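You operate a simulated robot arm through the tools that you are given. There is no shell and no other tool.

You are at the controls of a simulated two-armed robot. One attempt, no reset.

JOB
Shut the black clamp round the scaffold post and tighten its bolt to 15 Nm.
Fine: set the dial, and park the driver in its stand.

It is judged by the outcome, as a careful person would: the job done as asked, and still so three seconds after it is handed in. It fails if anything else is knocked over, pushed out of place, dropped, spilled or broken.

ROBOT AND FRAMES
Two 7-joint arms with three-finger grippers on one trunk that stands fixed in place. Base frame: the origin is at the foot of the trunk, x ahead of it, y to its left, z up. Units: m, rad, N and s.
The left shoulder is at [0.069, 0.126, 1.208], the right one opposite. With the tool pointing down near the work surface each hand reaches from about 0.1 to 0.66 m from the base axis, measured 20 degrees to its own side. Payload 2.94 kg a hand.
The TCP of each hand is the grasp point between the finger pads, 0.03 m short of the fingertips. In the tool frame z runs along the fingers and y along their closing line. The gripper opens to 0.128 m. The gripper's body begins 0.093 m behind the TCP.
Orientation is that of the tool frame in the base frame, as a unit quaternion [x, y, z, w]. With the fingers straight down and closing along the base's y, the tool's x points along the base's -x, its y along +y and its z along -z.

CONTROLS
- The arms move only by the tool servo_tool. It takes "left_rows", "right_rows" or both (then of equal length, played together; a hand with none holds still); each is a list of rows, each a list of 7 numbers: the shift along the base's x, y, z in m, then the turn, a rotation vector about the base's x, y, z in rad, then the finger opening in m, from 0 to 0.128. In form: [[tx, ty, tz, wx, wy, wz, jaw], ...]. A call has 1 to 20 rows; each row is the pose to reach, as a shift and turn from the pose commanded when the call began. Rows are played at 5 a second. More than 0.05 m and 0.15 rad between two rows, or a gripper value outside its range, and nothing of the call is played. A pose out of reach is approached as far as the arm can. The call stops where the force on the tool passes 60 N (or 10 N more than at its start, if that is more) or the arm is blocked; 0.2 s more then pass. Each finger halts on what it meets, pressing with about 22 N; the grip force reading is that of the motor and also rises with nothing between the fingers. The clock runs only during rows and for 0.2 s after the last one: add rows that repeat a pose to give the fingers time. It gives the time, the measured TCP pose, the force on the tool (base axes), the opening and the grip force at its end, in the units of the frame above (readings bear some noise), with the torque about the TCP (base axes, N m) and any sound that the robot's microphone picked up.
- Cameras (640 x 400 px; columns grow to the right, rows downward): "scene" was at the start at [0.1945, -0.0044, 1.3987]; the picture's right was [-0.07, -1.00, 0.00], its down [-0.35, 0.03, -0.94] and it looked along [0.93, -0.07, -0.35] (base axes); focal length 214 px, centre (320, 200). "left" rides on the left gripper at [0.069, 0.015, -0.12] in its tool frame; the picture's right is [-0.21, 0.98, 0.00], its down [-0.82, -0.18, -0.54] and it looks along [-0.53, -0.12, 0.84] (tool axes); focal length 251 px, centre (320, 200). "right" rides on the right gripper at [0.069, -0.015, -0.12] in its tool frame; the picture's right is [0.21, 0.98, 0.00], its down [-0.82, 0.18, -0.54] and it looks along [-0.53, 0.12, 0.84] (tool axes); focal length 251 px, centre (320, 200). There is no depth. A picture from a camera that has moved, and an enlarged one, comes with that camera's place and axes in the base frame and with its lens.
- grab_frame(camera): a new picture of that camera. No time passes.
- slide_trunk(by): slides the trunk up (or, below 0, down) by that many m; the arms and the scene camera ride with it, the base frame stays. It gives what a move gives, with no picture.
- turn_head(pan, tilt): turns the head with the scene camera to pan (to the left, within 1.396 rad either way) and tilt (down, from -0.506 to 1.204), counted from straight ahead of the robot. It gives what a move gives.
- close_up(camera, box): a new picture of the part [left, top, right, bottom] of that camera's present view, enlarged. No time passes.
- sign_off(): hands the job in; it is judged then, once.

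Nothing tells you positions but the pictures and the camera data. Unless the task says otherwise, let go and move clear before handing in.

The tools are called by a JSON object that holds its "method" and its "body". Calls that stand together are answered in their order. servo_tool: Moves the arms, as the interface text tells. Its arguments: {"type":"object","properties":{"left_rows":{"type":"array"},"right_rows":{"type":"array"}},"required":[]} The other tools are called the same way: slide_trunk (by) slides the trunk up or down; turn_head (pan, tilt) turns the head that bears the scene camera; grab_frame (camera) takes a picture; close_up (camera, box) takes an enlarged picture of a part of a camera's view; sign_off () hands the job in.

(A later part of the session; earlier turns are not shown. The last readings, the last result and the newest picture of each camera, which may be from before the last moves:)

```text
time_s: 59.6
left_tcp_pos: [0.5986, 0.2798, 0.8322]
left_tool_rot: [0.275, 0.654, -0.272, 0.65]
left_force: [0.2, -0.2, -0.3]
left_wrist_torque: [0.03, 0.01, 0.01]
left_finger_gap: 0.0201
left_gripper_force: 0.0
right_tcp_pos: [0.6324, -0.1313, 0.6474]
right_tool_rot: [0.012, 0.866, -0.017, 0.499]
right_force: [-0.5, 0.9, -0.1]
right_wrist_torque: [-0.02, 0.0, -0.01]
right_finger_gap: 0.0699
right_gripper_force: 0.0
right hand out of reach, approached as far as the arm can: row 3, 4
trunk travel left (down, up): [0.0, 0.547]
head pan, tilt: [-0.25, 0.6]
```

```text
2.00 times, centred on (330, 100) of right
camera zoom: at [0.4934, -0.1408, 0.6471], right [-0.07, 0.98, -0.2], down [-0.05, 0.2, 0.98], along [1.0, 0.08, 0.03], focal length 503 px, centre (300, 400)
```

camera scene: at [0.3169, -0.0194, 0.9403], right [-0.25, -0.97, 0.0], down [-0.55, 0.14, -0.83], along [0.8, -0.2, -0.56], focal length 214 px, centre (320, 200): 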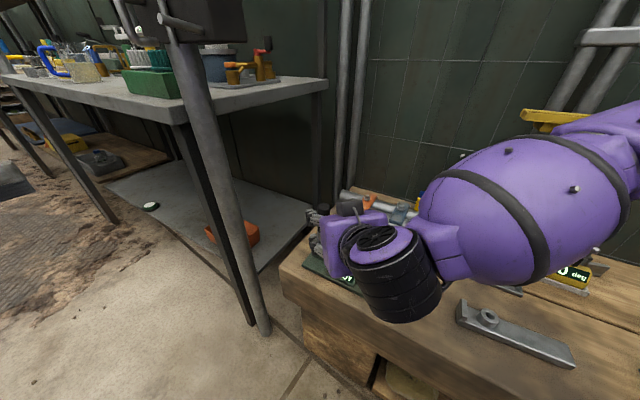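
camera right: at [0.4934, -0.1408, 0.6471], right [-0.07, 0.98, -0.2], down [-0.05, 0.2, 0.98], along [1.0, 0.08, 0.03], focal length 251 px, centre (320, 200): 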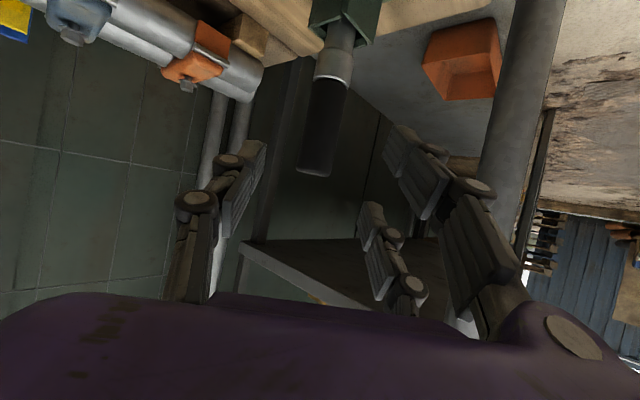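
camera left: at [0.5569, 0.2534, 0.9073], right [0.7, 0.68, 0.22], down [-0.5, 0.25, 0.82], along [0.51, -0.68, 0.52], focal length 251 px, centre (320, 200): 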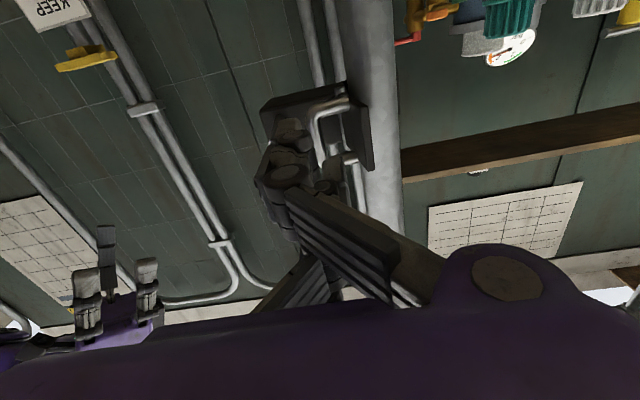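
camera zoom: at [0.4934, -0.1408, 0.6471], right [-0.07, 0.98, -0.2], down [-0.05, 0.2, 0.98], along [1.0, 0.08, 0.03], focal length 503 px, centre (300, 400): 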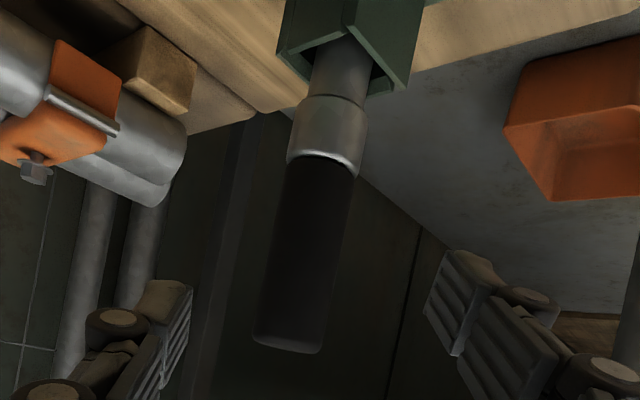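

{"method": "servo_tool", "body": {"right_rows": [[0, 0.0029, -0.0073, 0, 0, 0, 0.07], [0.0217, 0.0018, -0.0198, 0, 0, 0, 0.07], [0.0433, 0.0008, -0.0323, 0, 0, 0, 0.07], [0.065, -0.0002, -0.0449, 0, 0, 0, 0.07], [0.065, -0.0002, -0.0449, 0, 0, 0, 0.07]]}}

{"method": "grab_frame", "body": {"camera": "right"}}

{"method": "close_up", "body": {"camera": "scene", "box": [270, 170, 430, 300]}}

```text
time_s: 60.8
left_tcp_pos: [0.5986, 0.2791, 0.8326]
left_tool_rot: [0.275, 0.654, -0.272, 0.65]
left_force: [-0.7, -0.1, -0.7]
left_wrist_torque: [-0.01, -0.02, -0.01]
left_finger_gap: 0.0201
left_gripper_force: 0.1
right_tcp_pos: [0.6979, -0.1304, 0.6026]
right_tool_rot: [0.011, 0.866, -0.016, 0.5]
right_force: [0.4, 0.6, 0.2]
right_wrist_torque: [0.02, 0.03, 0.01]
right_finger_gap: 0.07
right_gripper_force: 0.0
trunk travel left (down, up): [0.0, 0.547]
head pan, tilt: [-0.25, 0.6]
```

```text
taken
camera right: at [0.5584, -0.1409, 0.6021], right [-0.07, 0.98, -0.2], down [-0.05, 0.2, 0.98], along [1.0, 0.08, 0.03], focal length 251 px, centre (320, 200)
```

right: 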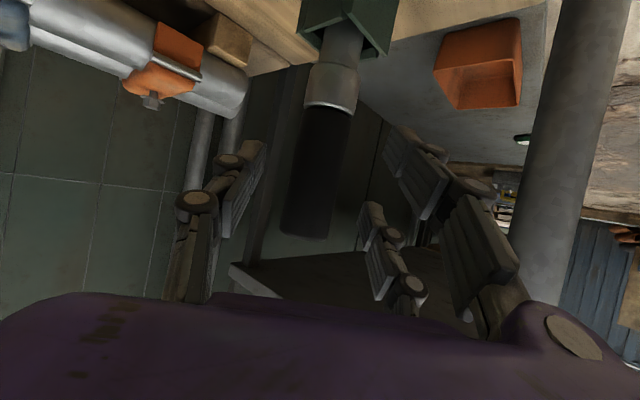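

```text
3.08 times, centred on (350, 235) of scene
camera zoom: at [0.3169, -0.0195, 0.9403], right [-0.25, -0.97, 0.0], down [-0.55, 0.14, -0.83], along [0.8, -0.2, -0.56], focal length 660 px, centre (228, 92)
```

zoom: 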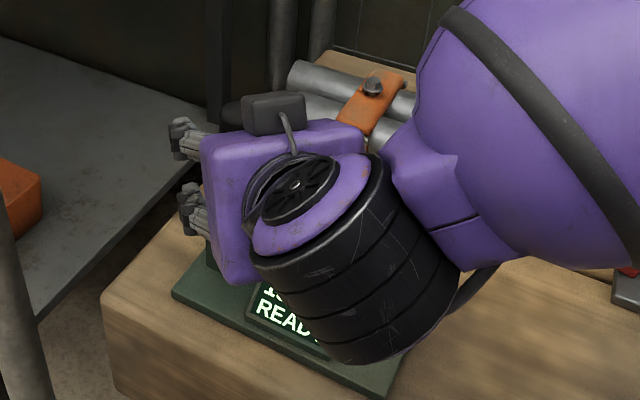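

The driver axis is at about (0.7205, -0.132), handle z 0.547–0.632. I'll move in the last couple of centimetres and close on it.

{"method": "servo_tool", "body": {"right_rows": [[0.0113, -0.0008, -0.0065, 0, 0, 0, 0.07], [0.0227, -0.0016, -0.0131, 0, 0, 0, 0.07], [0.0227, -0.0016, -0.0131, 0, 0, 0, 0.055], [0.0227, -0.0016, -0.0131, 0, 0, 0, 0.042]]}}

{"method": "grab_frame", "body": {"camera": "right"}}

```text
time_s: 61.8
left_tcp_pos: [0.5992, 0.2782, 0.8324]
left_tool_rot: [0.274, 0.654, -0.272, 0.65]
left_force: [-0.5, 0.3, 0.5]
left_wrist_torque: [-0.02, 0.01, -0.03]
left_finger_gap: 0.0199
left_gripper_force: 0.1
right_tcp_pos: [0.7205, -0.132, 0.5902]
right_tool_rot: [0.014, 0.866, -0.018, 0.499]
right_force: [0.8, 0.9, -0.5]
right_wrist_torque: [0.03, 0.02, -0.02]
right_finger_gap: 0.042
right_gripper_force: 0.1
trunk travel left (down, up): [0.0, 0.547]
head pan, tilt: [-0.25, 0.6]
```

```text
taken
camera right: at [0.5809, -0.1426, 0.5887], right [-0.07, 0.98, -0.2], down [-0.05, 0.2, 0.98], along [1.0, 0.08, 0.03], focal length 251 px, centre (320, 200)
```

right: 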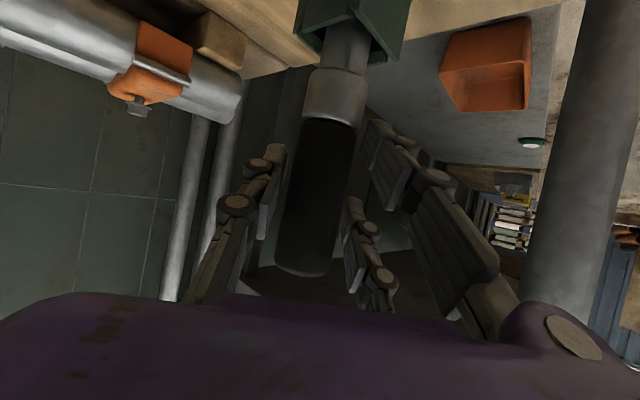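

{"method": "servo_tool", "body": {"right_rows": [[0, 0, 0, 0, 0, 0, 0.034], [0, 0, 0, 0, 0, 0, 0.025], [0, 0, 0, 0, 0, 0, 0.015], [0, 0, 0, 0, 0, 0, 0.01]]}}

{"method": "grab_frame", "body": {"camera": "right"}}

```text
time_s: 62.8
left_tcp_pos: [0.5975, 0.279, 0.8327]
left_tool_rot: [0.275, 0.655, -0.272, 0.65]
left_force: [0.4, 0.2, -0.3]
left_wrist_torque: [0.02, 0.0, 0.04]
left_finger_gap: 0.0201
left_gripper_force: 0.0
right_tcp_pos: [0.7192, -0.1326, 0.589]
right_tool_rot: [0.012, 0.866, -0.017, 0.5]
right_force: [2.5, 5.5, 1.2]
right_wrist_torque: [0.7, -0.21, -0.02]
right_finger_gap: 0.0302
right_gripper_force: 22.4
trunk travel left (down, up): [0.0, 0.547]
head pan, tilt: [-0.25, 0.6]
```

```text
taken
camera right: at [0.5809, -0.1419, 0.5891], right [-0.07, 0.98, -0.2], down [-0.05, 0.2, 0.98], along [1.0, 0.08, 0.04], focal length 251 px, centre (320, 200)
```

right: 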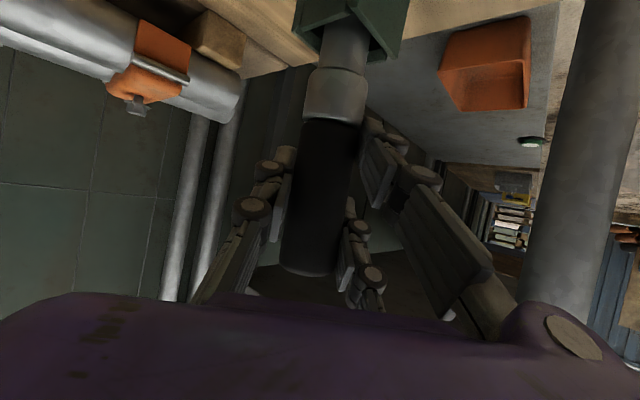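

The driver is gripped with the handle centred. I'll lift it straight out of its cup with the trunk so that I can put it back the same way.

{"method": "slide_trunk", "body": {"by": 0.06}}

{"method": "grab_frame", "body": {"camera": "right"}}

{"method": "grab_frame", "body": {"camera": "scene"}}

```text
time_s: 63.8
left_tcp_pos: [0.5989, 0.2786, 0.8923]
left_tool_rot: [0.274, 0.654, -0.273, 0.65]
left_force: [0.8, -0.3, 0.1]
left_wrist_torque: [-0.02, 0.03, -0.04]
left_finger_gap: 0.0201
left_gripper_force: 0.0
right_tcp_pos: [0.7204, -0.1337, 0.6475]
right_tool_rot: [0.012, 0.867, -0.018, 0.498]
right_force: [0.1, -0.4, -4.4]
right_wrist_torque: [-0.04, -0.03, 0.0]
right_finger_gap: 0.0303
right_gripper_force: 21.4
trunk travel left (down, up): [-0.06, 0.487]
head pan, tilt: [-0.25, 0.6]
```

```text
taken
camera right: at [0.5812, -0.1428, 0.6477], right [-0.07, 0.98, -0.2], down [-0.05, 0.2, 0.98], along [1.0, 0.08, 0.03], focal length 251 px, centre (320, 200)
```

right: 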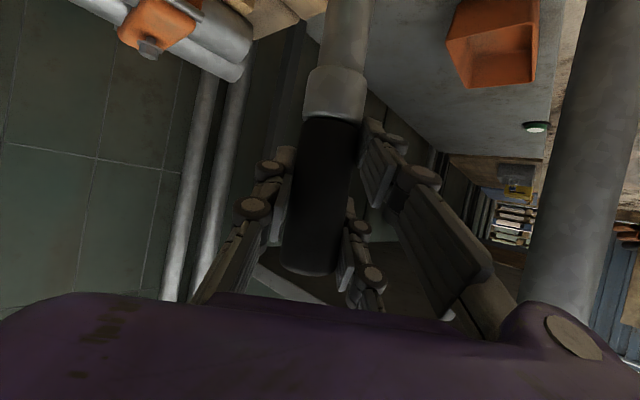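

```text
taken
camera scene: at [0.3065, -0.0196, 0.9855], right [-0.25, -0.97, 0.0], down [-0.55, 0.14, -0.82], along [0.8, -0.2, -0.57], focal length 214 px, centre (320, 200)
```

scene: 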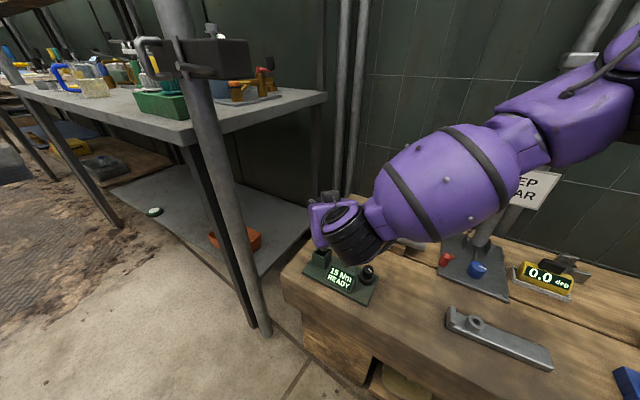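

{"method": "slide_trunk", "body": {"by": 0.14}}

{"method": "grab_frame", "body": {"camera": "right"}}

{"method": "grab_frame", "body": {"camera": "scene"}}

{"method": "grab_frame", "body": {"camera": "left"}}

```text
time_s: 65.4
left_tcp_pos: [0.5977, 0.2784, 1.0312]
left_tool_rot: [0.275, 0.655, -0.272, 0.649]
left_force: [0.7, 0.2, -0.2]
left_wrist_torque: [0.01, -0.02, -0.02]
left_finger_gap: 0.0201
left_gripper_force: 0.0
right_tcp_pos: [0.7211, -0.1325, 0.7874]
right_tool_rot: [0.012, 0.866, -0.017, 0.499]
right_force: [0.5, -0.4, -4.1]
right_wrist_torque: [-0.01, -0.02, 0.01]
right_finger_gap: 0.0303
right_gripper_force: 22.3
trunk travel left (down, up): [-0.2, 0.347]
head pan, tilt: [-0.25, 0.6]
```

```text
taken
camera right: at [0.5813, -0.1426, 0.7877], right [-0.07, 0.98, -0.2], down [-0.05, 0.2, 0.98], along [1.0, 0.08, 0.03], focal length 251 px, centre (320, 200)
```

right: 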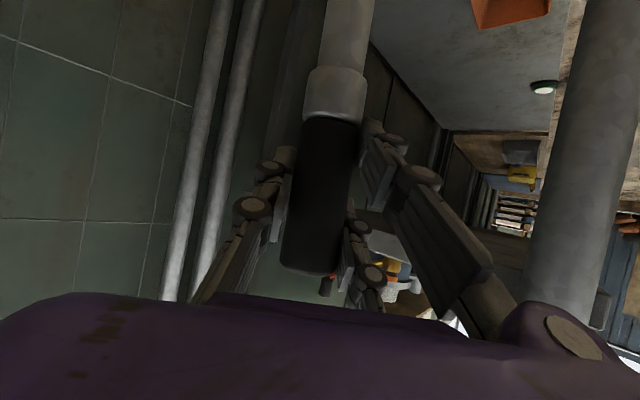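

```text
taken
camera scene: at [0.2524, -0.0196, 1.1451], right [-0.25, -0.97, 0.0], down [-0.55, 0.14, -0.82], along [0.8, -0.2, -0.57], focal length 214 px, centre (320, 200)
```

scene: 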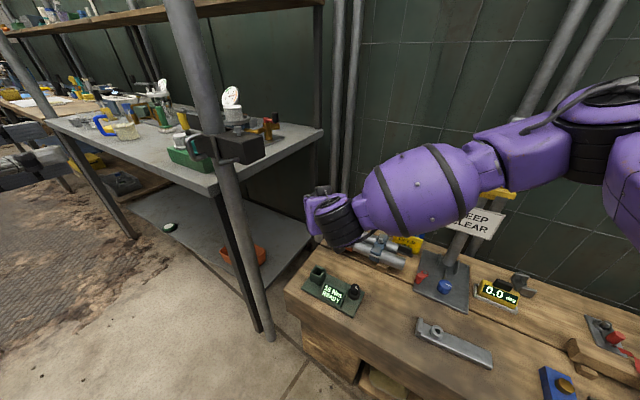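

```text
taken
camera left: at [0.5252, 0.3744, 0.9635], right [0.7, 0.68, 0.21], down [-0.5, 0.25, 0.83], along [0.51, -0.68, 0.52], focal length 251 px, centre (320, 200)
```

left: 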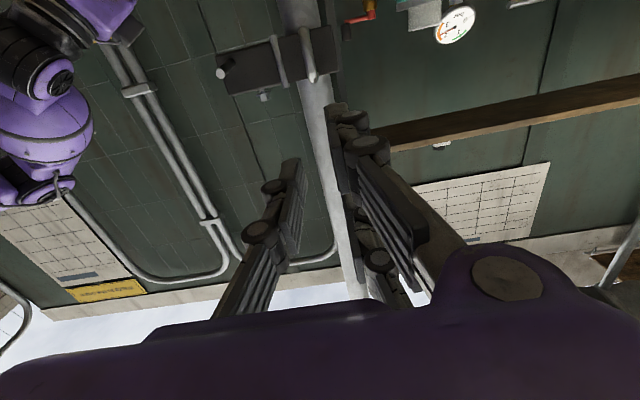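

The driver is out of the cup and steady at about 4 N weight. I'll raise the trunk to working height and bring the arm up so the bit ends up above the bolt's level.

{"method": "slide_trunk", "body": {"by": 0.25}}

{"method": "servo_tool", "body": {"right_rows": [[0, 0, 0.03, 0, 0, 0, 0.01], [0, 0, 0.06, 0, 0, 0, 0.01], [0, 0, 0.09, 0, 0, 0, 0.01], [0, 0, 0.12, 0, 0, 0, 0.01], [0, 0, 0.15, 0, 0, 0, 0.01]]}}

{"method": "turn_head", "body": {"pan": -0.05, "tilt": 0.5}}

{"method": "grab_frame", "body": {"camera": "scene"}}

{"method": "grab_frame", "body": {"camera": "right"}}

{"method": "grab_frame", "body": {"camera": "left"}}

```text
time_s: 68.0
left_tcp_pos: [0.5985, 0.2803, 1.2824]
left_tool_rot: [0.274, 0.655, -0.272, 0.65]
left_force: [0.3, -0.2, 0.5]
left_wrist_torque: [0.0, 0.01, 0.0]
left_finger_gap: 0.0202
left_gripper_force: 0.0
right_tcp_pos: [0.7158, -0.1328, 1.1678]
right_tool_rot: [0.014, 0.81, -0.016, 0.585]
right_force: [-0.1, 0.7, -3.8]
right_wrist_torque: [0.0, 0.05, 0.01]
right_finger_gap: 0.0303
right_gripper_force: 22.6
trunk travel left (down, up): [-0.45, 0.097]
head pan, tilt: [-0.25, 0.6]
```

```text
time_s: 69.2
left_tcp_pos: [0.5986, 0.279, 1.282]
left_tool_rot: [0.274, 0.654, -0.272, 0.65]
left_force: [-0.2, 0.0, 0.0]
left_wrist_torque: [0.02, -0.01, 0.03]
left_finger_gap: 0.0201
left_gripper_force: 0.0
right_tcp_pos: [0.7144, -0.1326, 1.3193]
right_tool_rot: [0.014, 0.81, -0.016, 0.586]
right_force: [-0.1, 0.0, -5.4]
right_wrist_torque: [0.03, 0.05, -0.01]
right_finger_gap: 0.0305
right_gripper_force: 21.7
trunk travel left (down, up): [-0.45, 0.097]
head pan, tilt: [-0.25, 0.6]
```

```text
time_s: 69.9
left_tcp_pos: [0.5981, 0.2792, 1.2827]
left_tool_rot: [0.274, 0.654, -0.272, 0.65]
left_force: [0.8, -0.4, -0.6]
left_wrist_torque: [0.01, -0.01, -0.01]
left_finger_gap: 0.02
left_gripper_force: 0.0
right_tcp_pos: [0.7149, -0.1324, 1.3187]
right_tool_rot: [0.015, 0.81, -0.016, 0.586]
right_force: [0.4, -0.1, -3.8]
right_wrist_torque: [-0.02, 0.03, 0.01]
right_finger_gap: 0.0303
right_gripper_force: 22.4
trunk travel left (down, up): [-0.45, 0.097]
head pan, tilt: [-0.051, 0.499]
```

```text
taken
camera scene: at [0.182, -0.0024, 1.4142], right [-0.05, -1.0, 0.0], down [-0.48, 0.02, -0.88], along [0.88, -0.05, -0.48], focal length 214 px, centre (320, 200)
```

scene: 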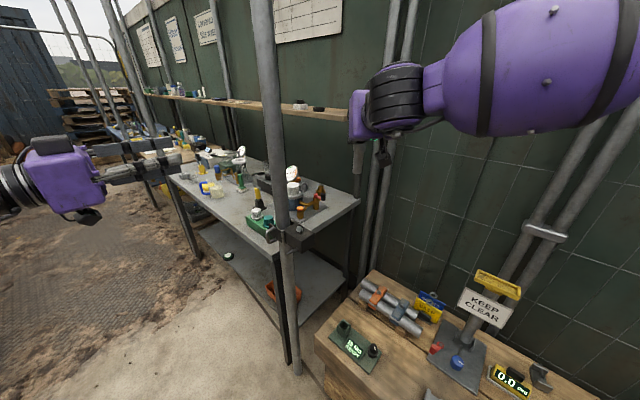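

```text
taken
camera right: at [0.578, -0.1422, 1.2893], right [-0.03, 0.98, -0.21], down [-0.25, 0.2, 0.95], along [0.97, 0.08, 0.24], focal length 251 px, centre (320, 200)
```

right: 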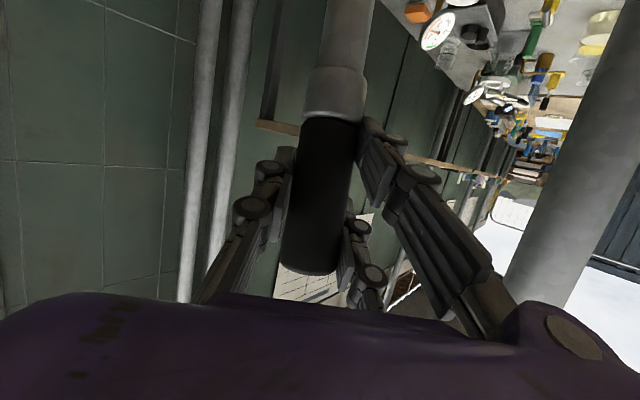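

```text
taken
camera left: at [0.5249, 0.3744, 1.2141], right [0.7, 0.68, 0.22], down [-0.5, 0.25, 0.83], along [0.51, -0.68, 0.52], focal length 251 px, centre (320, 200)
```

left: 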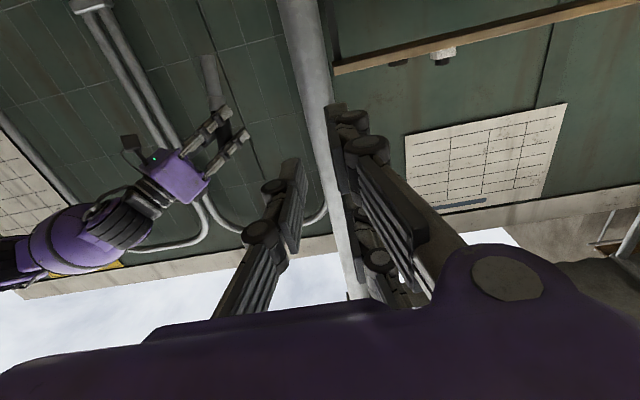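

The right hand rose more than the trunk did and its pitch changed, so I need to check whether the arm touched anything and whether the driver is still sound in the grip.

{"method": "close_up", "body": {"camera": "scene", "box": [400, 250, 560, 400]}}

{"method": "close_up", "body": {"camera": "scene", "box": [320, 40, 480, 180]}}

{"method": "close_up", "body": {"camera": "left", "box": [100, 40, 300, 240]}}

{"method": "turn_head", "body": {"pan": -0.7, "tilt": 0.5}}

{"method": "grab_frame", "body": {"camera": "scene"}}

```text
2.67 times, centred on (480, 325) of scene
camera zoom: at [0.182, -0.0024, 1.4142], right [-0.05, -1.0, 0.0], down [-0.48, 0.02, -0.88], along [0.88, -0.05, -0.48], focal length 572 px, centre (-107, -133)
```

zoom: 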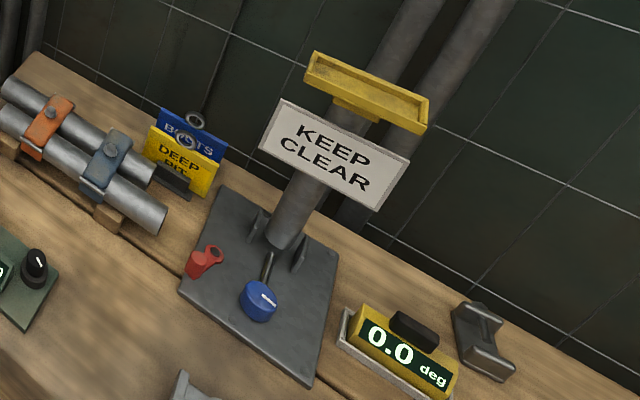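

```text
2.86 times, centred on (400, 110) of scene
camera zoom: at [0.182, -0.0024, 1.4142], right [-0.05, -1.0, 0.0], down [-0.48, 0.02, -0.88], along [0.88, -0.05, -0.48], focal length 613 px, centre (91, 457)
```

zoom: 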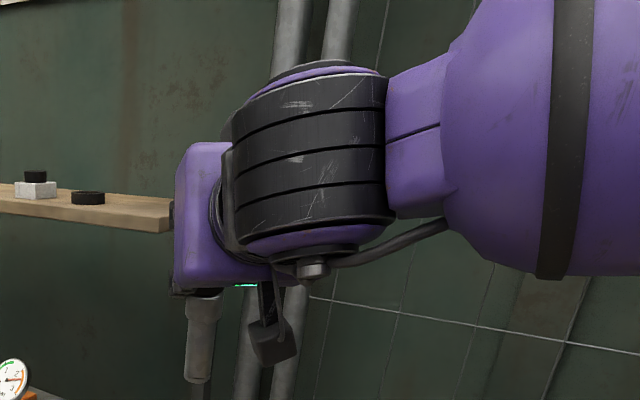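

```text
2.00 times, centred on (200, 140) of left
camera zoom: at [0.5249, 0.3744, 1.2141], right [0.7, 0.68, 0.22], down [-0.5, 0.25, 0.83], along [0.51, -0.68, 0.52], focal length 503 px, centre (560, 320)
```

zoom: 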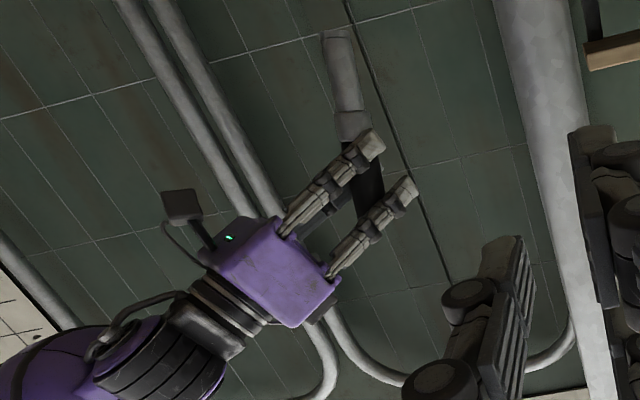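

```text
time_s: 71.0
left_tcp_pos: [0.5982, 0.2783, 1.2832]
left_tool_rot: [0.275, 0.654, -0.273, 0.65]
left_force: [-0.2, 0.2, 0.4]
left_wrist_torque: [0.01, -0.02, -0.01]
left_finger_gap: 0.0202
left_gripper_force: 0.1
right_tcp_pos: [0.714, -0.1333, 1.3185]
right_tool_rot: [0.014, 0.81, -0.016, 0.586]
right_force: [-0.1, -0.3, -3.9]
right_wrist_torque: [-0.01, 0.03, -0.04]
right_finger_gap: 0.0305
right_gripper_force: 22.2
trunk travel left (down, up): [-0.45, 0.097]
head pan, tilt: [-0.7, 0.499]
```

```text
taken
camera scene: at [0.1606, -0.0563, 1.4143], right [-0.64, -0.77, 0.0], down [-0.37, 0.31, -0.88], along [0.67, -0.57, -0.48], focal length 214 px, centre (320, 200)
```

scene: 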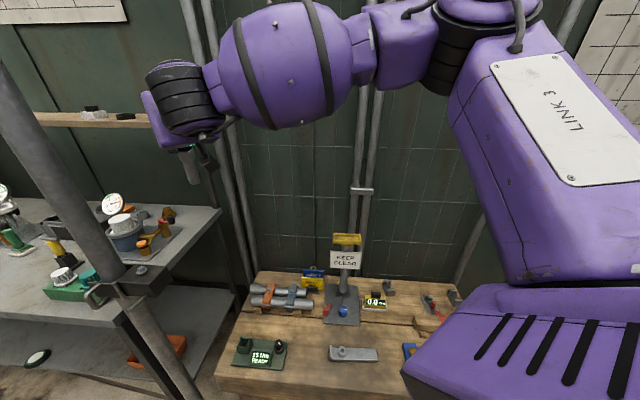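

Everything on the bench is in place and the driver is firmly held; its end is about 0.127 m from the TCP. I'll turn the head back to the clamp, restore the pitch so the driver stands vertical, and check the gate.

{"method": "turn_head", "body": {"pan": 0.0, "tilt": 0.6}}

{"method": "servo_tool", "body": {"right_rows": [[0, 0, -0.02, 0, 0.07, 0, 0.01], [0, 0, -0.04, 0, 0.14, 0, 0.01], [0, 0, -0.06, 0, 0.204, 0, 0.01], [0, 0, -0.08, 0, 0.204, 0, 0.01], [0, 0, -0.1, 0, 0.204, 0, 0.01], [0, 0, -0.1, 0, 0.204, 0, 0.01]]}}

{"method": "grab_frame", "body": {"camera": "scene"}}

{"method": "close_up", "body": {"camera": "scene", "box": [240, 160, 340, 230]}}

{"method": "close_up", "body": {"camera": "left", "box": [100, 0, 300, 200]}}

```text
time_s: 72.0
left_tcp_pos: [0.5983, 0.2787, 1.2823]
left_tool_rot: [0.275, 0.654, -0.272, 0.65]
left_force: [0.0, -0.6, -0.5]
left_wrist_torque: [-0.01, -0.03, 0.02]
left_finger_gap: 0.0198
left_gripper_force: 0.1
right_tcp_pos: [0.7143, -0.1329, 1.3186]
right_tool_rot: [0.014, 0.81, -0.016, 0.586]
right_force: [-0.2, 0.4, -4.4]
right_wrist_torque: [0.01, 0.02, 0.0]
right_finger_gap: 0.0304
right_gripper_force: 21.4
trunk travel left (down, up): [-0.45, 0.097]
head pan, tilt: [0.0, 0.6]
```

```text
time_s: 73.4
left_tcp_pos: [0.5988, 0.2785, 1.2827]
left_tool_rot: [0.275, 0.654, -0.272, 0.65]
left_force: [0.1, -0.1, -0.4]
left_wrist_torque: [0.03, 0.01, 0.05]
left_finger_gap: 0.0201
left_gripper_force: 0.0
right_tcp_pos: [0.7153, -0.1313, 1.2191]
right_tool_rot: [0.013, 0.865, -0.018, 0.501]
right_force: [-0.1, -0.1, -3.7]
right_wrist_torque: [0.0, 0.02, 0.0]
right_finger_gap: 0.0305
right_gripper_force: 22.2
trunk travel left (down, up): [-0.45, 0.097]
head pan, tilt: [0.0, 0.6]
```

```text
taken
camera scene: at [0.179, 0.0024, 1.4053], right [0.0, -1.0, 0.0], down [-0.56, 0.0, -0.83], along [0.83, 0.0, -0.56], focal length 214 px, centre (320, 200)
```

scene: 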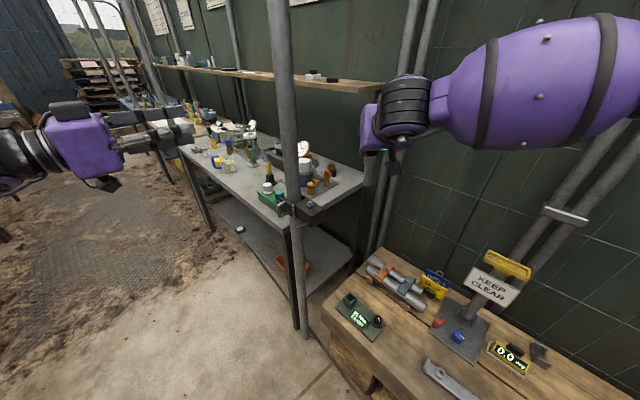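

```text
5.71 times, centred on (290, 195) of scene
camera zoom: at [0.179, 0.0024, 1.4053], right [0.0, -1.0, 0.0], down [-0.56, 0.0, -0.83], along [0.83, 0.0, -0.56], focal length 1226 px, centre (491, 229)
```

zoom: 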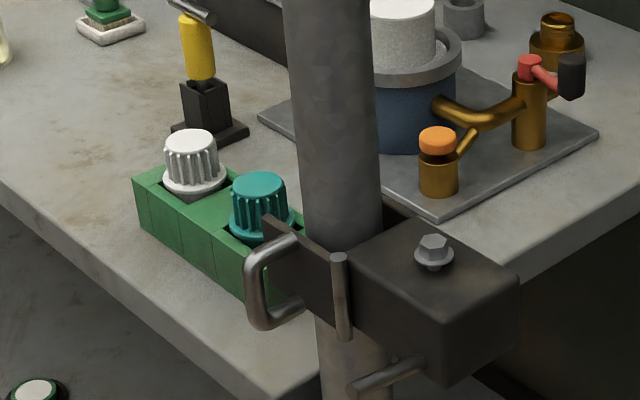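

```text
2.00 times, centred on (200, 100) of left
camera zoom: at [0.5245, 0.3745, 1.2143], right [0.7, 0.68, 0.22], down [-0.5, 0.25, 0.82], along [0.51, -0.68, 0.52], focal length 503 px, centre (560, 400)
```

zoom: 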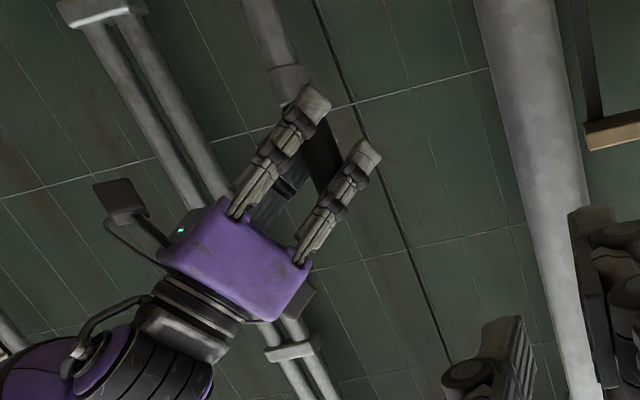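

The driver is vertical again and the gate still sits at about 46°. Before tightening I'll bring the left hand down beside the gate so it can hold it shut.

{"method": "servo_tool", "body": {"left_rows": [[0, 0, -0.045, 0, 0, 0, 0.02], [0, 0, -0.09, 0, 0, 0, 0.02], [0, 0, -0.135, 0, 0, 0, 0.02], [0, 0, -0.18, 0, 0, 0, 0.02], [0, 0, -0.225, 0, 0, 0, 0.02], [0, 0, -0.258, 0, 0, 0, 0.02], [0, 0, -0.258, 0, 0, 0, 0.02]]}}

{"method": "grab_frame", "body": {"camera": "left"}}

{"method": "grab_frame", "body": {"camera": "scene"}}

```text
time_s: 75.0
left_tcp_pos: [0.5976, 0.2797, 1.0251]
left_tool_rot: [0.275, 0.654, -0.271, 0.65]
left_force: [0.1, -0.5, -0.3]
left_wrist_torque: [-0.03, -0.05, -0.03]
left_finger_gap: 0.02
left_gripper_force: 0.0
right_tcp_pos: [0.7143, -0.1338, 1.2187]
right_tool_rot: [0.012, 0.865, -0.017, 0.501]
right_force: [0.4, 0.0, -4.7]
right_wrist_torque: [0.02, -0.06, -0.04]
right_finger_gap: 0.0304
right_gripper_force: 22.4
trunk travel left (down, up): [-0.45, 0.097]
head pan, tilt: [0.0, 0.6]
```

```text
taken
camera left: at [0.5247, 0.3752, 0.9566], right [0.7, 0.68, 0.22], down [-0.5, 0.25, 0.82], along [0.51, -0.68, 0.52], focal length 251 px, centre (320, 200)
```

left: 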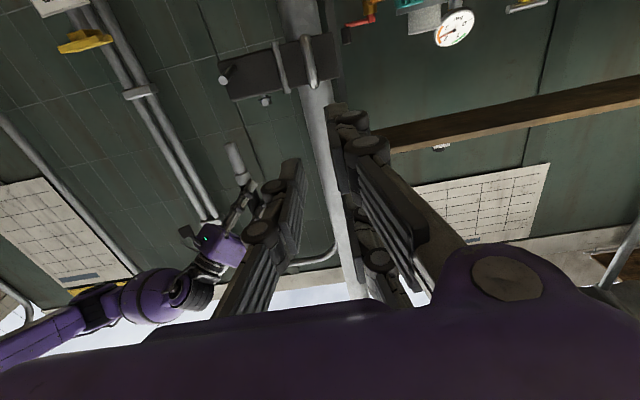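

```text
taken
camera scene: at [0.179, 0.002, 1.4053], right [0.0, -1.0, 0.0], down [-0.56, 0.0, -0.83], along [0.83, 0.0, -0.56], focal length 214 px, centre (320, 200)
```

scene: 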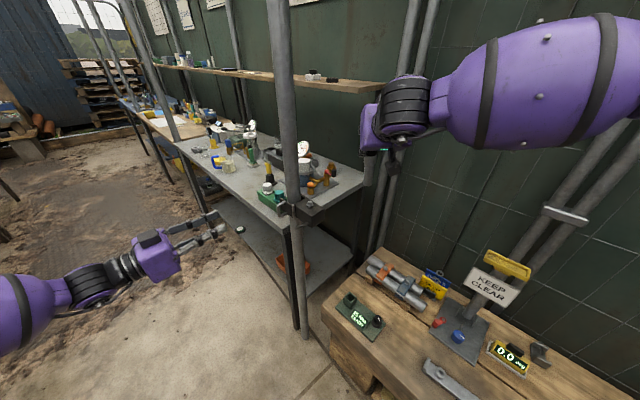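

{"method": "close_up", "body": {"camera": "left", "box": [200, 0, 380, 180]}}

```text
2.22 times, centred on (290, 90) of left
camera zoom: at [0.5247, 0.3752, 0.9566], right [0.7, 0.68, 0.22], down [-0.5, 0.25, 0.82], along [0.51, -0.68, 0.52], focal length 559 px, centre (387, 444)
```

zoom: 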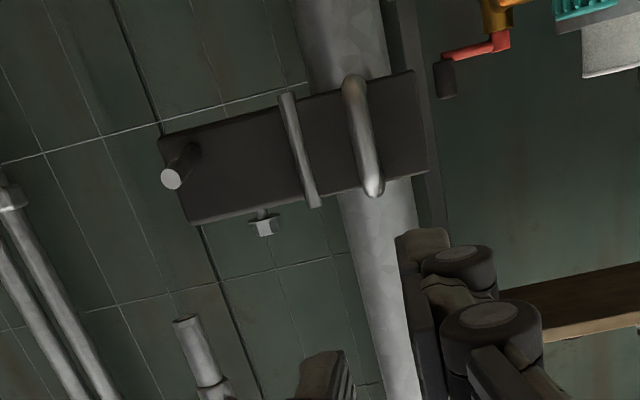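

Now I'll carry the driver over to hover above the bolt, turning the hand slightly right so its fingers keep clear of the post.

{"method": "servo_tool", "body": {"right_rows": [[0.002, 0.03, -0.003, 0, 0, -0.04, 0.01], [0.004, 0.06, -0.007, 0, 0, -0.08, 0.01], [0.005, 0.09, -0.011, 0, 0, -0.12, 0.01], [0.007, 0.12, -0.015, 0, 0, -0.16, 0.01], [0.008, 0.145, -0.017, 0, 0, -0.19, 0.01], [0.009, 0.1676, -0.0187, 0, 0, -0.215, 0.01], [0.009, 0.1676, -0.0187, 0, 0, -0.215, 0.01]]}}

{"method": "close_up", "body": {"camera": "left", "box": [200, 20, 380, 200]}}

{"method": "grab_frame", "body": {"camera": "right"}}

{"method": "close_up", "body": {"camera": "scene", "box": [240, 100, 380, 240]}}

```text
time_s: 76.6
left_tcp_pos: [0.5982, 0.2799, 1.0251]
left_tool_rot: [0.275, 0.654, -0.273, 0.65]
left_force: [0.1, 1.3, 0.8]
left_wrist_torque: [0.0, 0.0, -0.01]
left_finger_gap: 0.0201
left_gripper_force: 0.0
right_tcp_pos: [0.6574, -0.1454, 1.206]
right_tool_rot: [0.106, 0.859, -0.071, 0.496]
right_force: [0.6, 0.3, -3.6]
right_wrist_torque: [-0.01, 0.03, 0.04]
right_finger_gap: 0.0306
right_gripper_force: 21.9
right hand out of reach, approached as far as the arm can: row 1, 2, 3, 4, 5, 6, 7
trunk travel left (down, up): [-0.45, 0.097]
head pan, tilt: [0.0, 0.6]
```

```text
2.22 times, centred on (290, 110) of left
camera zoom: at [0.5248, 0.3758, 0.9565], right [0.7, 0.68, 0.22], down [-0.5, 0.25, 0.82], along [0.51, -0.68, 0.52], focal length 559 px, centre (387, 400)
```

zoom: 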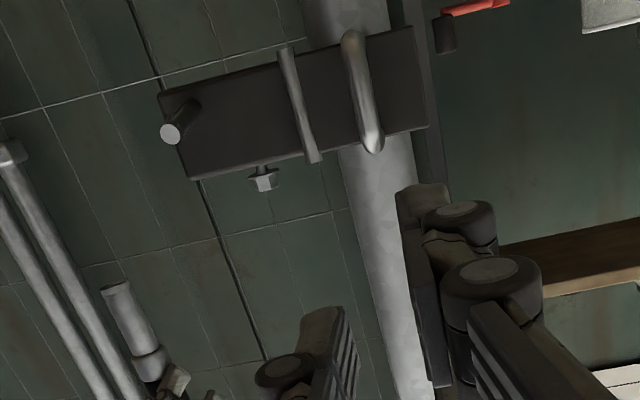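

```text
taken
camera right: at [0.5192, -0.1257, 1.206], right [0.14, 0.97, -0.2], down [-0.01, 0.21, 0.98], along [0.99, -0.14, 0.04], focal length 251 px, centre (320, 200)
```

right: 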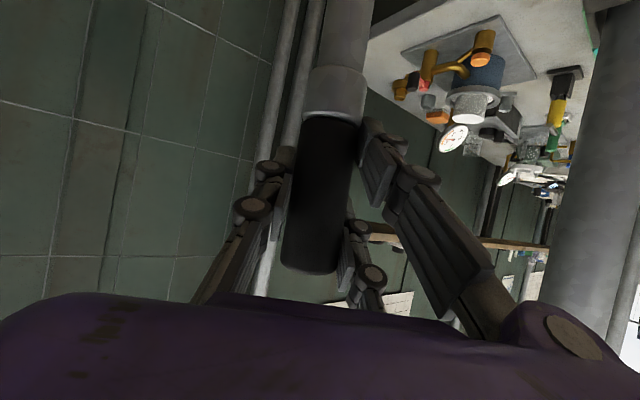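

```text
2.86 times, centred on (310, 170) of scene
camera zoom: at [0.1791, 0.0029, 1.4052], right [0.0, -1.0, 0.0], down [-0.57, 0.0, -0.82], along [0.82, 0.0, -0.57], focal length 613 px, centre (349, 286)
```

zoom: 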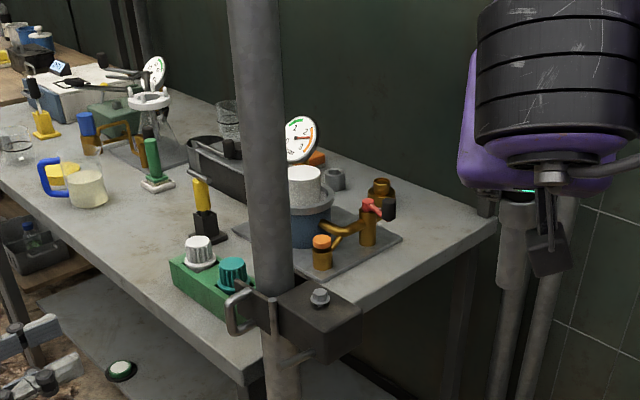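

Pointing right is out of reach for this arm here, and it stopped well short of the bolt. The natural way to reach across is pointing left, so I'll turn the hand that way and try to carry the driver across.

{"method": "servo_tool", "body": {"right_rows": [[0.0, 0.02, 0.0, 0, 0, 0.12, 0.01], [0.0, 0.05, 0.0, 0, 0, 0.24, 0.01], [0.0, 0.08, 0.0, 0, 0, 0.36, 0.01], [0.0, 0.11, 0.0, 0, 0, 0.5, 0.01], [0.0, 0.14, 0.0, 0, 0, 0.5, 0.01], [0.0, 0.14, 0.0, 0, 0, 0.5, 0.01]]}}

{"method": "grab_frame", "body": {"camera": "left"}}

{"method": "grab_frame", "body": {"camera": "right"}}

{"method": "grab_frame", "body": {"camera": "scene"}}

```text
time_s: 78.0
left_tcp_pos: [0.5981, 0.2796, 1.0252]
left_tool_rot: [0.275, 0.655, -0.272, 0.65]
left_force: [0.5, -0.4, 0.3]
left_wrist_torque: [0.01, -0.02, -0.01]
left_finger_gap: 0.0201
left_gripper_force: 0.0
right_tcp_pos: [0.6503, -0.039, 1.2076]
right_tool_rot: [-0.111, 0.859, 0.055, 0.497]
right_force: [0.6, -0.1, -4.8]
right_wrist_torque: [0.01, 0.01, -0.01]
right_finger_gap: 0.0308
right_gripper_force: 22.0
right hand out of reach, approached as far as the arm can: row 3, 4, 5, 6
trunk travel left (down, up): [-0.45, 0.097]
head pan, tilt: [0.0, 0.6]
```

```text
taken
camera left: at [0.5247, 0.3754, 0.9567], right [0.7, 0.68, 0.22], down [-0.5, 0.25, 0.82], along [0.51, -0.68, 0.52], focal length 251 px, centre (320, 200)
```

left: 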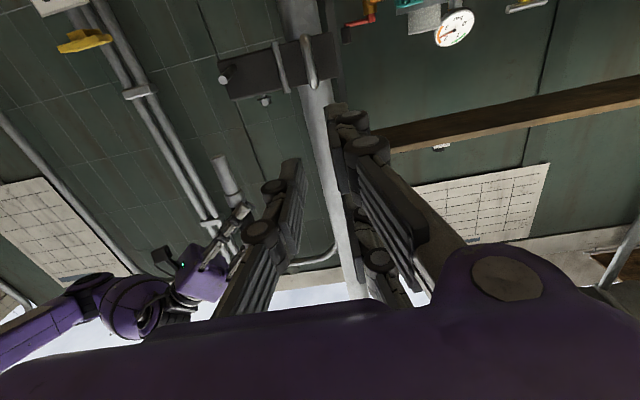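

```text
taken
camera right: at [0.5192, -0.0883, 1.2071], right [-0.34, 0.92, -0.2], down [-0.11, 0.18, 0.98], along [0.93, 0.36, 0.04], focal length 251 px, centre (320, 200)
```

right: 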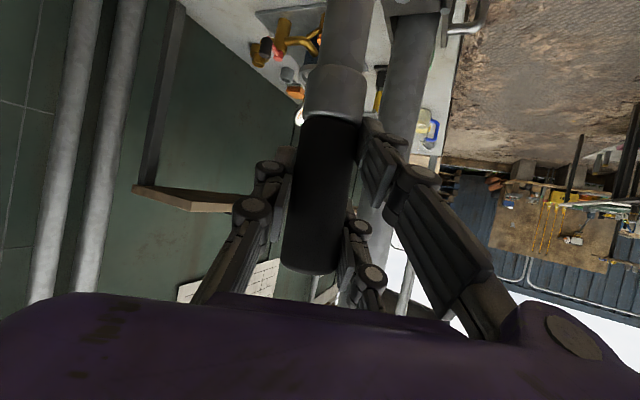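

```text
taken
camera scene: at [0.179, 0.0024, 1.4052], right [0.0, -1.0, 0.0], down [-0.56, 0.0, -0.83], along [0.83, 0.0, -0.56], focal length 214 px, centre (320, 200)
```

scene: 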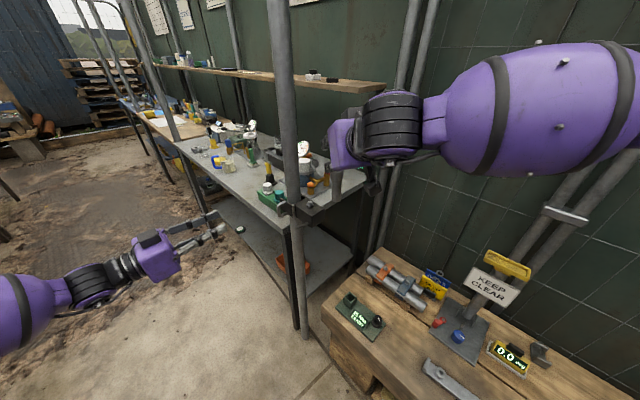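

The arm reaches further when the hand is lower relative to the shoulder, as it was at the stand. I'll raise the trunk to its top and then try again to reach the bolt.

{"method": "slide_trunk", "body": {"by": 0.09}}

{"method": "servo_tool", "body": {"right_rows": [[0.0, 0.01, -0.02, 0, 0, 0, 0.01], [0.01, 0.02, -0.04, 0, 0, 0, 0.01], [0.02, 0.03, -0.06, 0, 0, 0, 0.01], [0.03, 0.045, -0.08, 0, 0, 0, 0.01], [0.04, 0.06, -0.1, 0, 0, 0, 0.01], [0.04, 0.06, -0.1, 0, 0, 0, 0.01]]}}

{"method": "grab_frame", "body": {"camera": "left"}}

{"method": "grab_frame", "body": {"camera": "scene"}}

```text
time_s: 79.3
left_tcp_pos: [0.5983, 0.2785, 1.1127]
left_tool_rot: [0.275, 0.656, -0.273, 0.648]
left_force: [-0.1, -0.6, 0.4]
left_wrist_torque: [-0.04, -0.03, -0.03]
left_finger_gap: 0.0199
left_gripper_force: 0.1
right_tcp_pos: [0.5856, -0.0408, 1.4636]
right_tool_rot: [-0.117, 0.784, 0.039, 0.609]
right_force: [0.9, 0.2, -4.5]
right_wrist_torque: [0.01, 0.03, 0.01]
right_finger_gap: 0.0306
right_gripper_force: 21.4
trunk travel left (down, up): [-0.54, 0.007]
head pan, tilt: [0.0, 0.6]
```

```text
time_s: 80.7
left_tcp_pos: [0.5988, 0.2785, 1.115]
left_tool_rot: [0.274, 0.655, -0.272, 0.65]
left_force: [0.6, 0.4, -0.6]
left_wrist_torque: [0.02, 0.02, -0.03]
left_finger_gap: 0.0201
left_gripper_force: 0.1
right_tcp_pos: [0.5991, -0.0504, 1.4331]
right_tool_rot: [-0.117, 0.783, 0.039, 0.61]
right_force: [0.5, 0.0, -4.4]
right_wrist_torque: [0.01, 0.03, -0.02]
right_finger_gap: 0.0305
right_gripper_force: 22.0
right hand out of reach, approached as far as the arm can: row 1, 2, 3, 4, 5, 6
trunk travel left (down, up): [-0.54, 0.007]
head pan, tilt: [0.0, 0.6]
```

```text
taken
camera left: at [0.5249, 0.3745, 1.0461], right [0.7, 0.68, 0.22], down [-0.5, 0.25, 0.83], along [0.51, -0.68, 0.52], focal length 251 px, centre (320, 200)
```

left: 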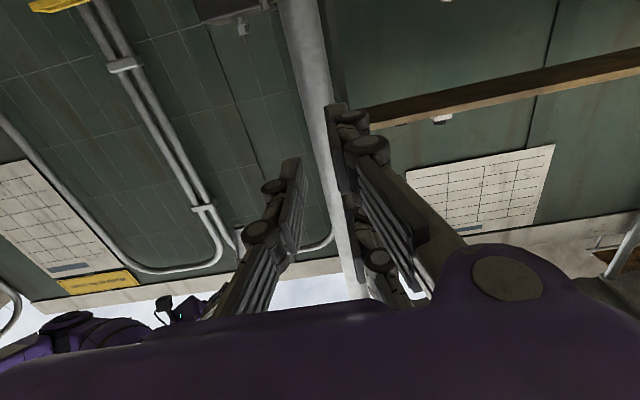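

```text
taken
camera scene: at [0.0998, 0.0024, 1.5078], right [0.0, -1.0, 0.0], down [-0.57, 0.0, -0.82], along [0.82, 0.0, -0.57], focal length 214 px, centre (320, 200)
```

scene: 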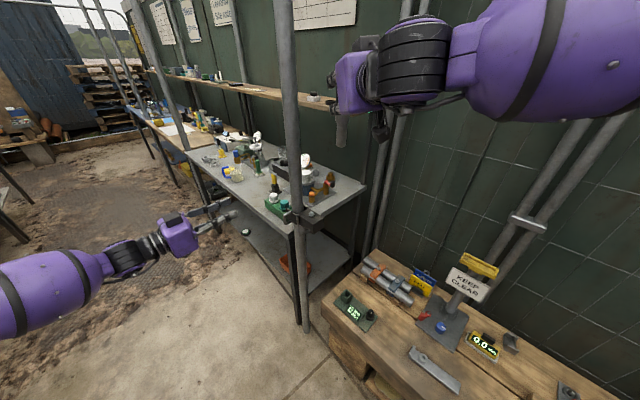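

The trunk evidently leans back as it rises: the head camera moved back 8 cm, which pulled the shoulder away. Lower trunk settings bring the shoulder forward, so I'll go back down to a middle height where the bolt should be reachable.

{"method": "slide_trunk", "body": {"by": -0.2}}

{"method": "grab_frame", "body": {"camera": "scene"}}

```text
time_s: 82.9
left_tcp_pos: [0.5978, 0.2787, 0.9157]
left_tool_rot: [0.275, 0.655, -0.271, 0.65]
left_force: [0.1, -0.2, 0.7]
left_wrist_torque: [-0.01, -0.02, 0.0]
left_finger_gap: 0.0203
left_gripper_force: 0.1
right_tcp_pos: [0.5985, -0.0487, 1.2349]
right_tool_rot: [-0.116, 0.783, 0.037, 0.61]
right_force: [0.6, 0.2, -4.4]
right_wrist_torque: [-0.01, 0.03, 0.01]
right_finger_gap: 0.0306
right_gripper_force: 21.7
trunk travel left (down, up): [-0.34, 0.207]
head pan, tilt: [0.0, 0.6]
```

```text
taken
camera scene: at [0.2145, 0.0024, 1.289], right [0.0, -1.0, 0.0], down [-0.56, 0.0, -0.83], along [0.83, 0.0, -0.56], focal length 214 px, centre (320, 200)
```

scene: 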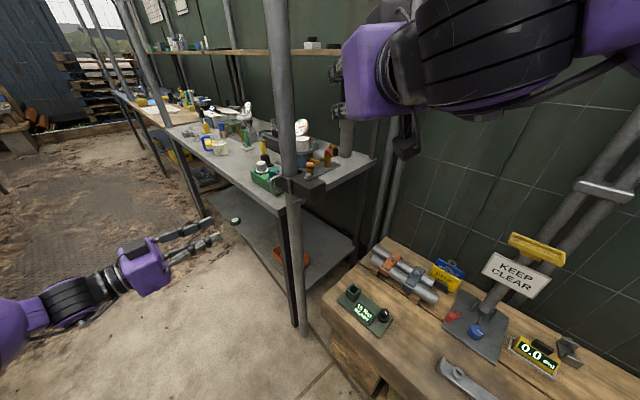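

{"method": "servo_tool", "body": {"right_rows": [[0.01, 0.0, 0.0, -0.028, 0.13, 0, 0.01], [0.02, 0.0, 0.0, -0.055, 0.261, 0, 0.01], [0.02, 0.0, 0.0, -0.055, 0.261, 0, 0.01]]}}

{"method": "servo_tool", "body": {"right_rows": [[0.01, 0.01, -0.005, 0, 0, 0.1, 0.01], [0.02, 0.02, -0.01, 0, 0, 0.2, 0.01], [0.03, 0.03, -0.015, 0, 0, 0.3, 0.01], [0.04, 0.04, -0.02, 0, 0, 0.3, 0.01]]}}

{"method": "grab_frame", "body": {"camera": "scene"}}

{"method": "grab_frame", "body": {"camera": "right"}}

```text
time_s: 83.7
left_tcp_pos: [0.5974, 0.2777, 0.915]
left_tool_rot: [0.275, 0.654, -0.272, 0.65]
left_force: [0.0, -0.3, 0.3]
left_wrist_torque: [0.01, 0.01, 0.02]
left_finger_gap: 0.02
left_gripper_force: 0.1
right_tcp_pos: [0.6201, -0.049, 1.2341]
right_tool_rot: [-0.128, 0.856, 0.033, 0.5]
right_force: [0.9, 0.3, -4.9]
right_wrist_torque: [0.01, 0.02, -0.01]
right_finger_gap: 0.0308
right_gripper_force: 22.2
trunk travel left (down, up): [-0.34, 0.207]
head pan, tilt: [0.0, 0.6]
```

```text
time_s: 84.7
left_tcp_pos: [0.5981, 0.279, 0.9138]
left_tool_rot: [0.275, 0.655, -0.273, 0.649]
left_force: [-0.1, 0.9, -0.6]
left_wrist_torque: [-0.03, -0.02, -0.01]
left_finger_gap: 0.02
left_gripper_force: 0.1
right_tcp_pos: [0.6604, -0.0096, 1.2131]
right_tool_rot: [-0.255, 0.827, 0.107, 0.489]
right_force: [0.3, 0.9, -3.9]
right_wrist_torque: [-0.01, 0.03, 0.02]
right_finger_gap: 0.0304
right_gripper_force: 22.2
trunk travel left (down, up): [-0.34, 0.207]
head pan, tilt: [0.0, 0.6]
```

```text
taken
camera scene: at [0.2156, 0.0026, 1.2887], right [0.0, -1.0, 0.0], down [-0.57, 0.0, -0.82], along [0.82, 0.0, -0.57], focal length 214 px, centre (320, 200)
```

scene: 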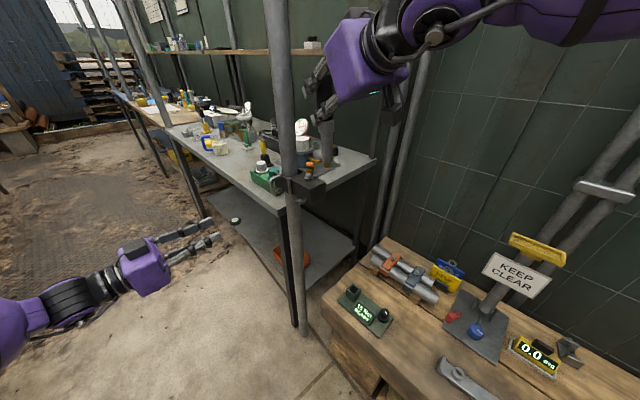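

```text
taken
camera right: at [0.5497, -0.095, 1.2139], right [-0.6, 0.76, -0.26], down [-0.18, 0.18, 0.97], along [0.78, 0.62, 0.03], focal length 251 px, centre (320, 200)
```

right: 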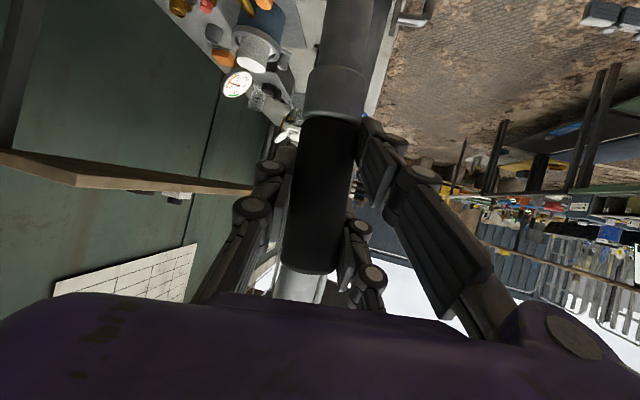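

Pointing left works at this trunk height. The driver leans about 3°, so I'll straighten it and move to hover just above the bolt.

{"method": "servo_tool", "body": {"right_rows": [[0.01, 0.007, -0.003, 0.0463, 0.0302, 0, 0.01], [0.025, 0.018, -0.008, 0.0463, 0.0302, 0, 0.01], [0.04, 0.028, -0.014, 0.0463, 0.0302, 0, 0.01], [0.055, 0.037, -0.02, 0.0463, 0.0302, 0, 0.01], [0.0627, 0.0427, -0.024, 0.0463, 0.0302, 0, 0.01], [0.0627, 0.0427, -0.024, 0.0463, 0.0302, 0, 0.01]]}}

{"method": "grab_frame", "body": {"camera": "left"}}

{"method": "close_up", "body": {"camera": "scene", "box": [230, 60, 400, 220]}}

```text
time_s: 86.1
left_tcp_pos: [0.597, 0.2784, 0.914]
left_tool_rot: [0.276, 0.654, -0.273, 0.65]
left_force: [-0.3, 0.2, -0.1]
left_wrist_torque: [0.01, -0.01, 0.0]
left_finger_gap: 0.0199
left_gripper_force: 0.1
right_tcp_pos: [0.6914, 0.0127, 1.2036]
right_tool_rot: [-0.241, 0.832, 0.13, 0.483]
right_force: [-0.7, 0.2, -4.3]
right_wrist_torque: [-0.01, 0.04, -0.03]
right_finger_gap: 0.0307
right_gripper_force: 21.9
right hand out of reach, approached as far as the arm can: row 3, 4, 5, 6
trunk travel left (down, up): [-0.34, 0.207]
head pan, tilt: [0.0, 0.6]
```

```text
taken
camera left: at [0.5245, 0.3746, 0.8463], right [0.7, 0.68, 0.22], down [-0.5, 0.25, 0.82], along [0.51, -0.68, 0.52], focal length 251 px, centre (320, 200)
```

left: 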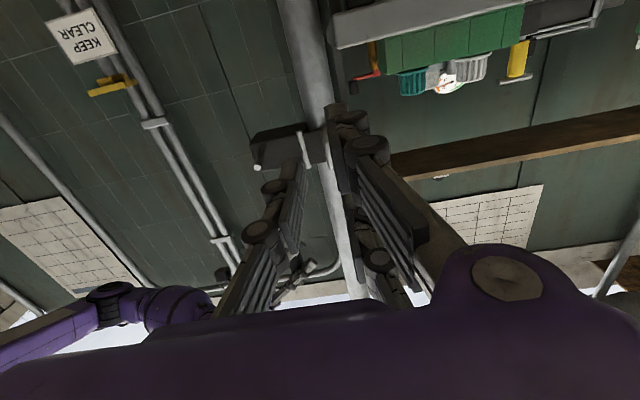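

```text
2.50 times, centred on (315, 140) of scene
camera zoom: at [0.2145, 0.0025, 1.2889], right [0.0, -1.0, 0.0], down [-0.56, 0.0, -0.83], along [0.83, 0.0, -0.56], focal length 536 px, centre (332, 350)
```

zoom: 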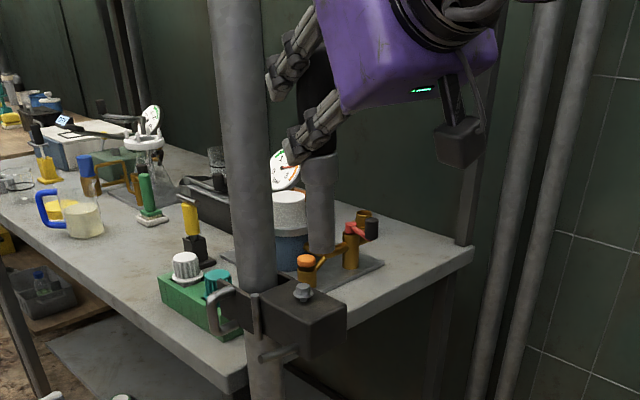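

At this pitch the arm still falls about 4 cm short of the bolt. Holding the handle with the hand closer to level, and nearer the fingertips, would give the extra reach. I'll put the driver back in its cup and re-grip it that way, starting by backing off and squaring up.

{"method": "servo_tool", "body": {"right_rows": [[-0.012, -0.01, 0.005, 0, 0, -0.1, 0.01], [-0.025, -0.025, 0.01, 0, 0, -0.2, 0.01], [-0.04, -0.045, 0.015, 0, 0, -0.3, 0.01], [-0.045, -0.07, 0.015, 0, 0, -0.42, 0.01], [-0.05, -0.1, 0.015, 0, 0, -0.54, 0.01], [-0.05, -0.12, 0.015, 0, 0, -0.57, 0.01], [-0.05, -0.12, 0.015, 0, 0, -0.57, 0.01]]}}

```text
time_s: 87.7
left_tcp_pos: [0.5986, 0.2777, 0.9141]
left_tool_rot: [0.276, 0.654, -0.273, 0.649]
left_force: [0.9, 0.0, 1.1]
left_wrist_torque: [0.06, -0.01, 0.04]
left_finger_gap: 0.0199
left_gripper_force: 0.0
right_tcp_pos: [0.6408, -0.1088, 1.2191]
right_tool_rot: [0.002, 0.866, -0.011, 0.499]
right_force: [0.3, 0.8, -4.0]
right_wrist_torque: [0.04, 0.03, -0.05]
right_finger_gap: 0.0308
right_gripper_force: 22.4
trunk travel left (down, up): [-0.34, 0.207]
head pan, tilt: [0.0, 0.6]
```

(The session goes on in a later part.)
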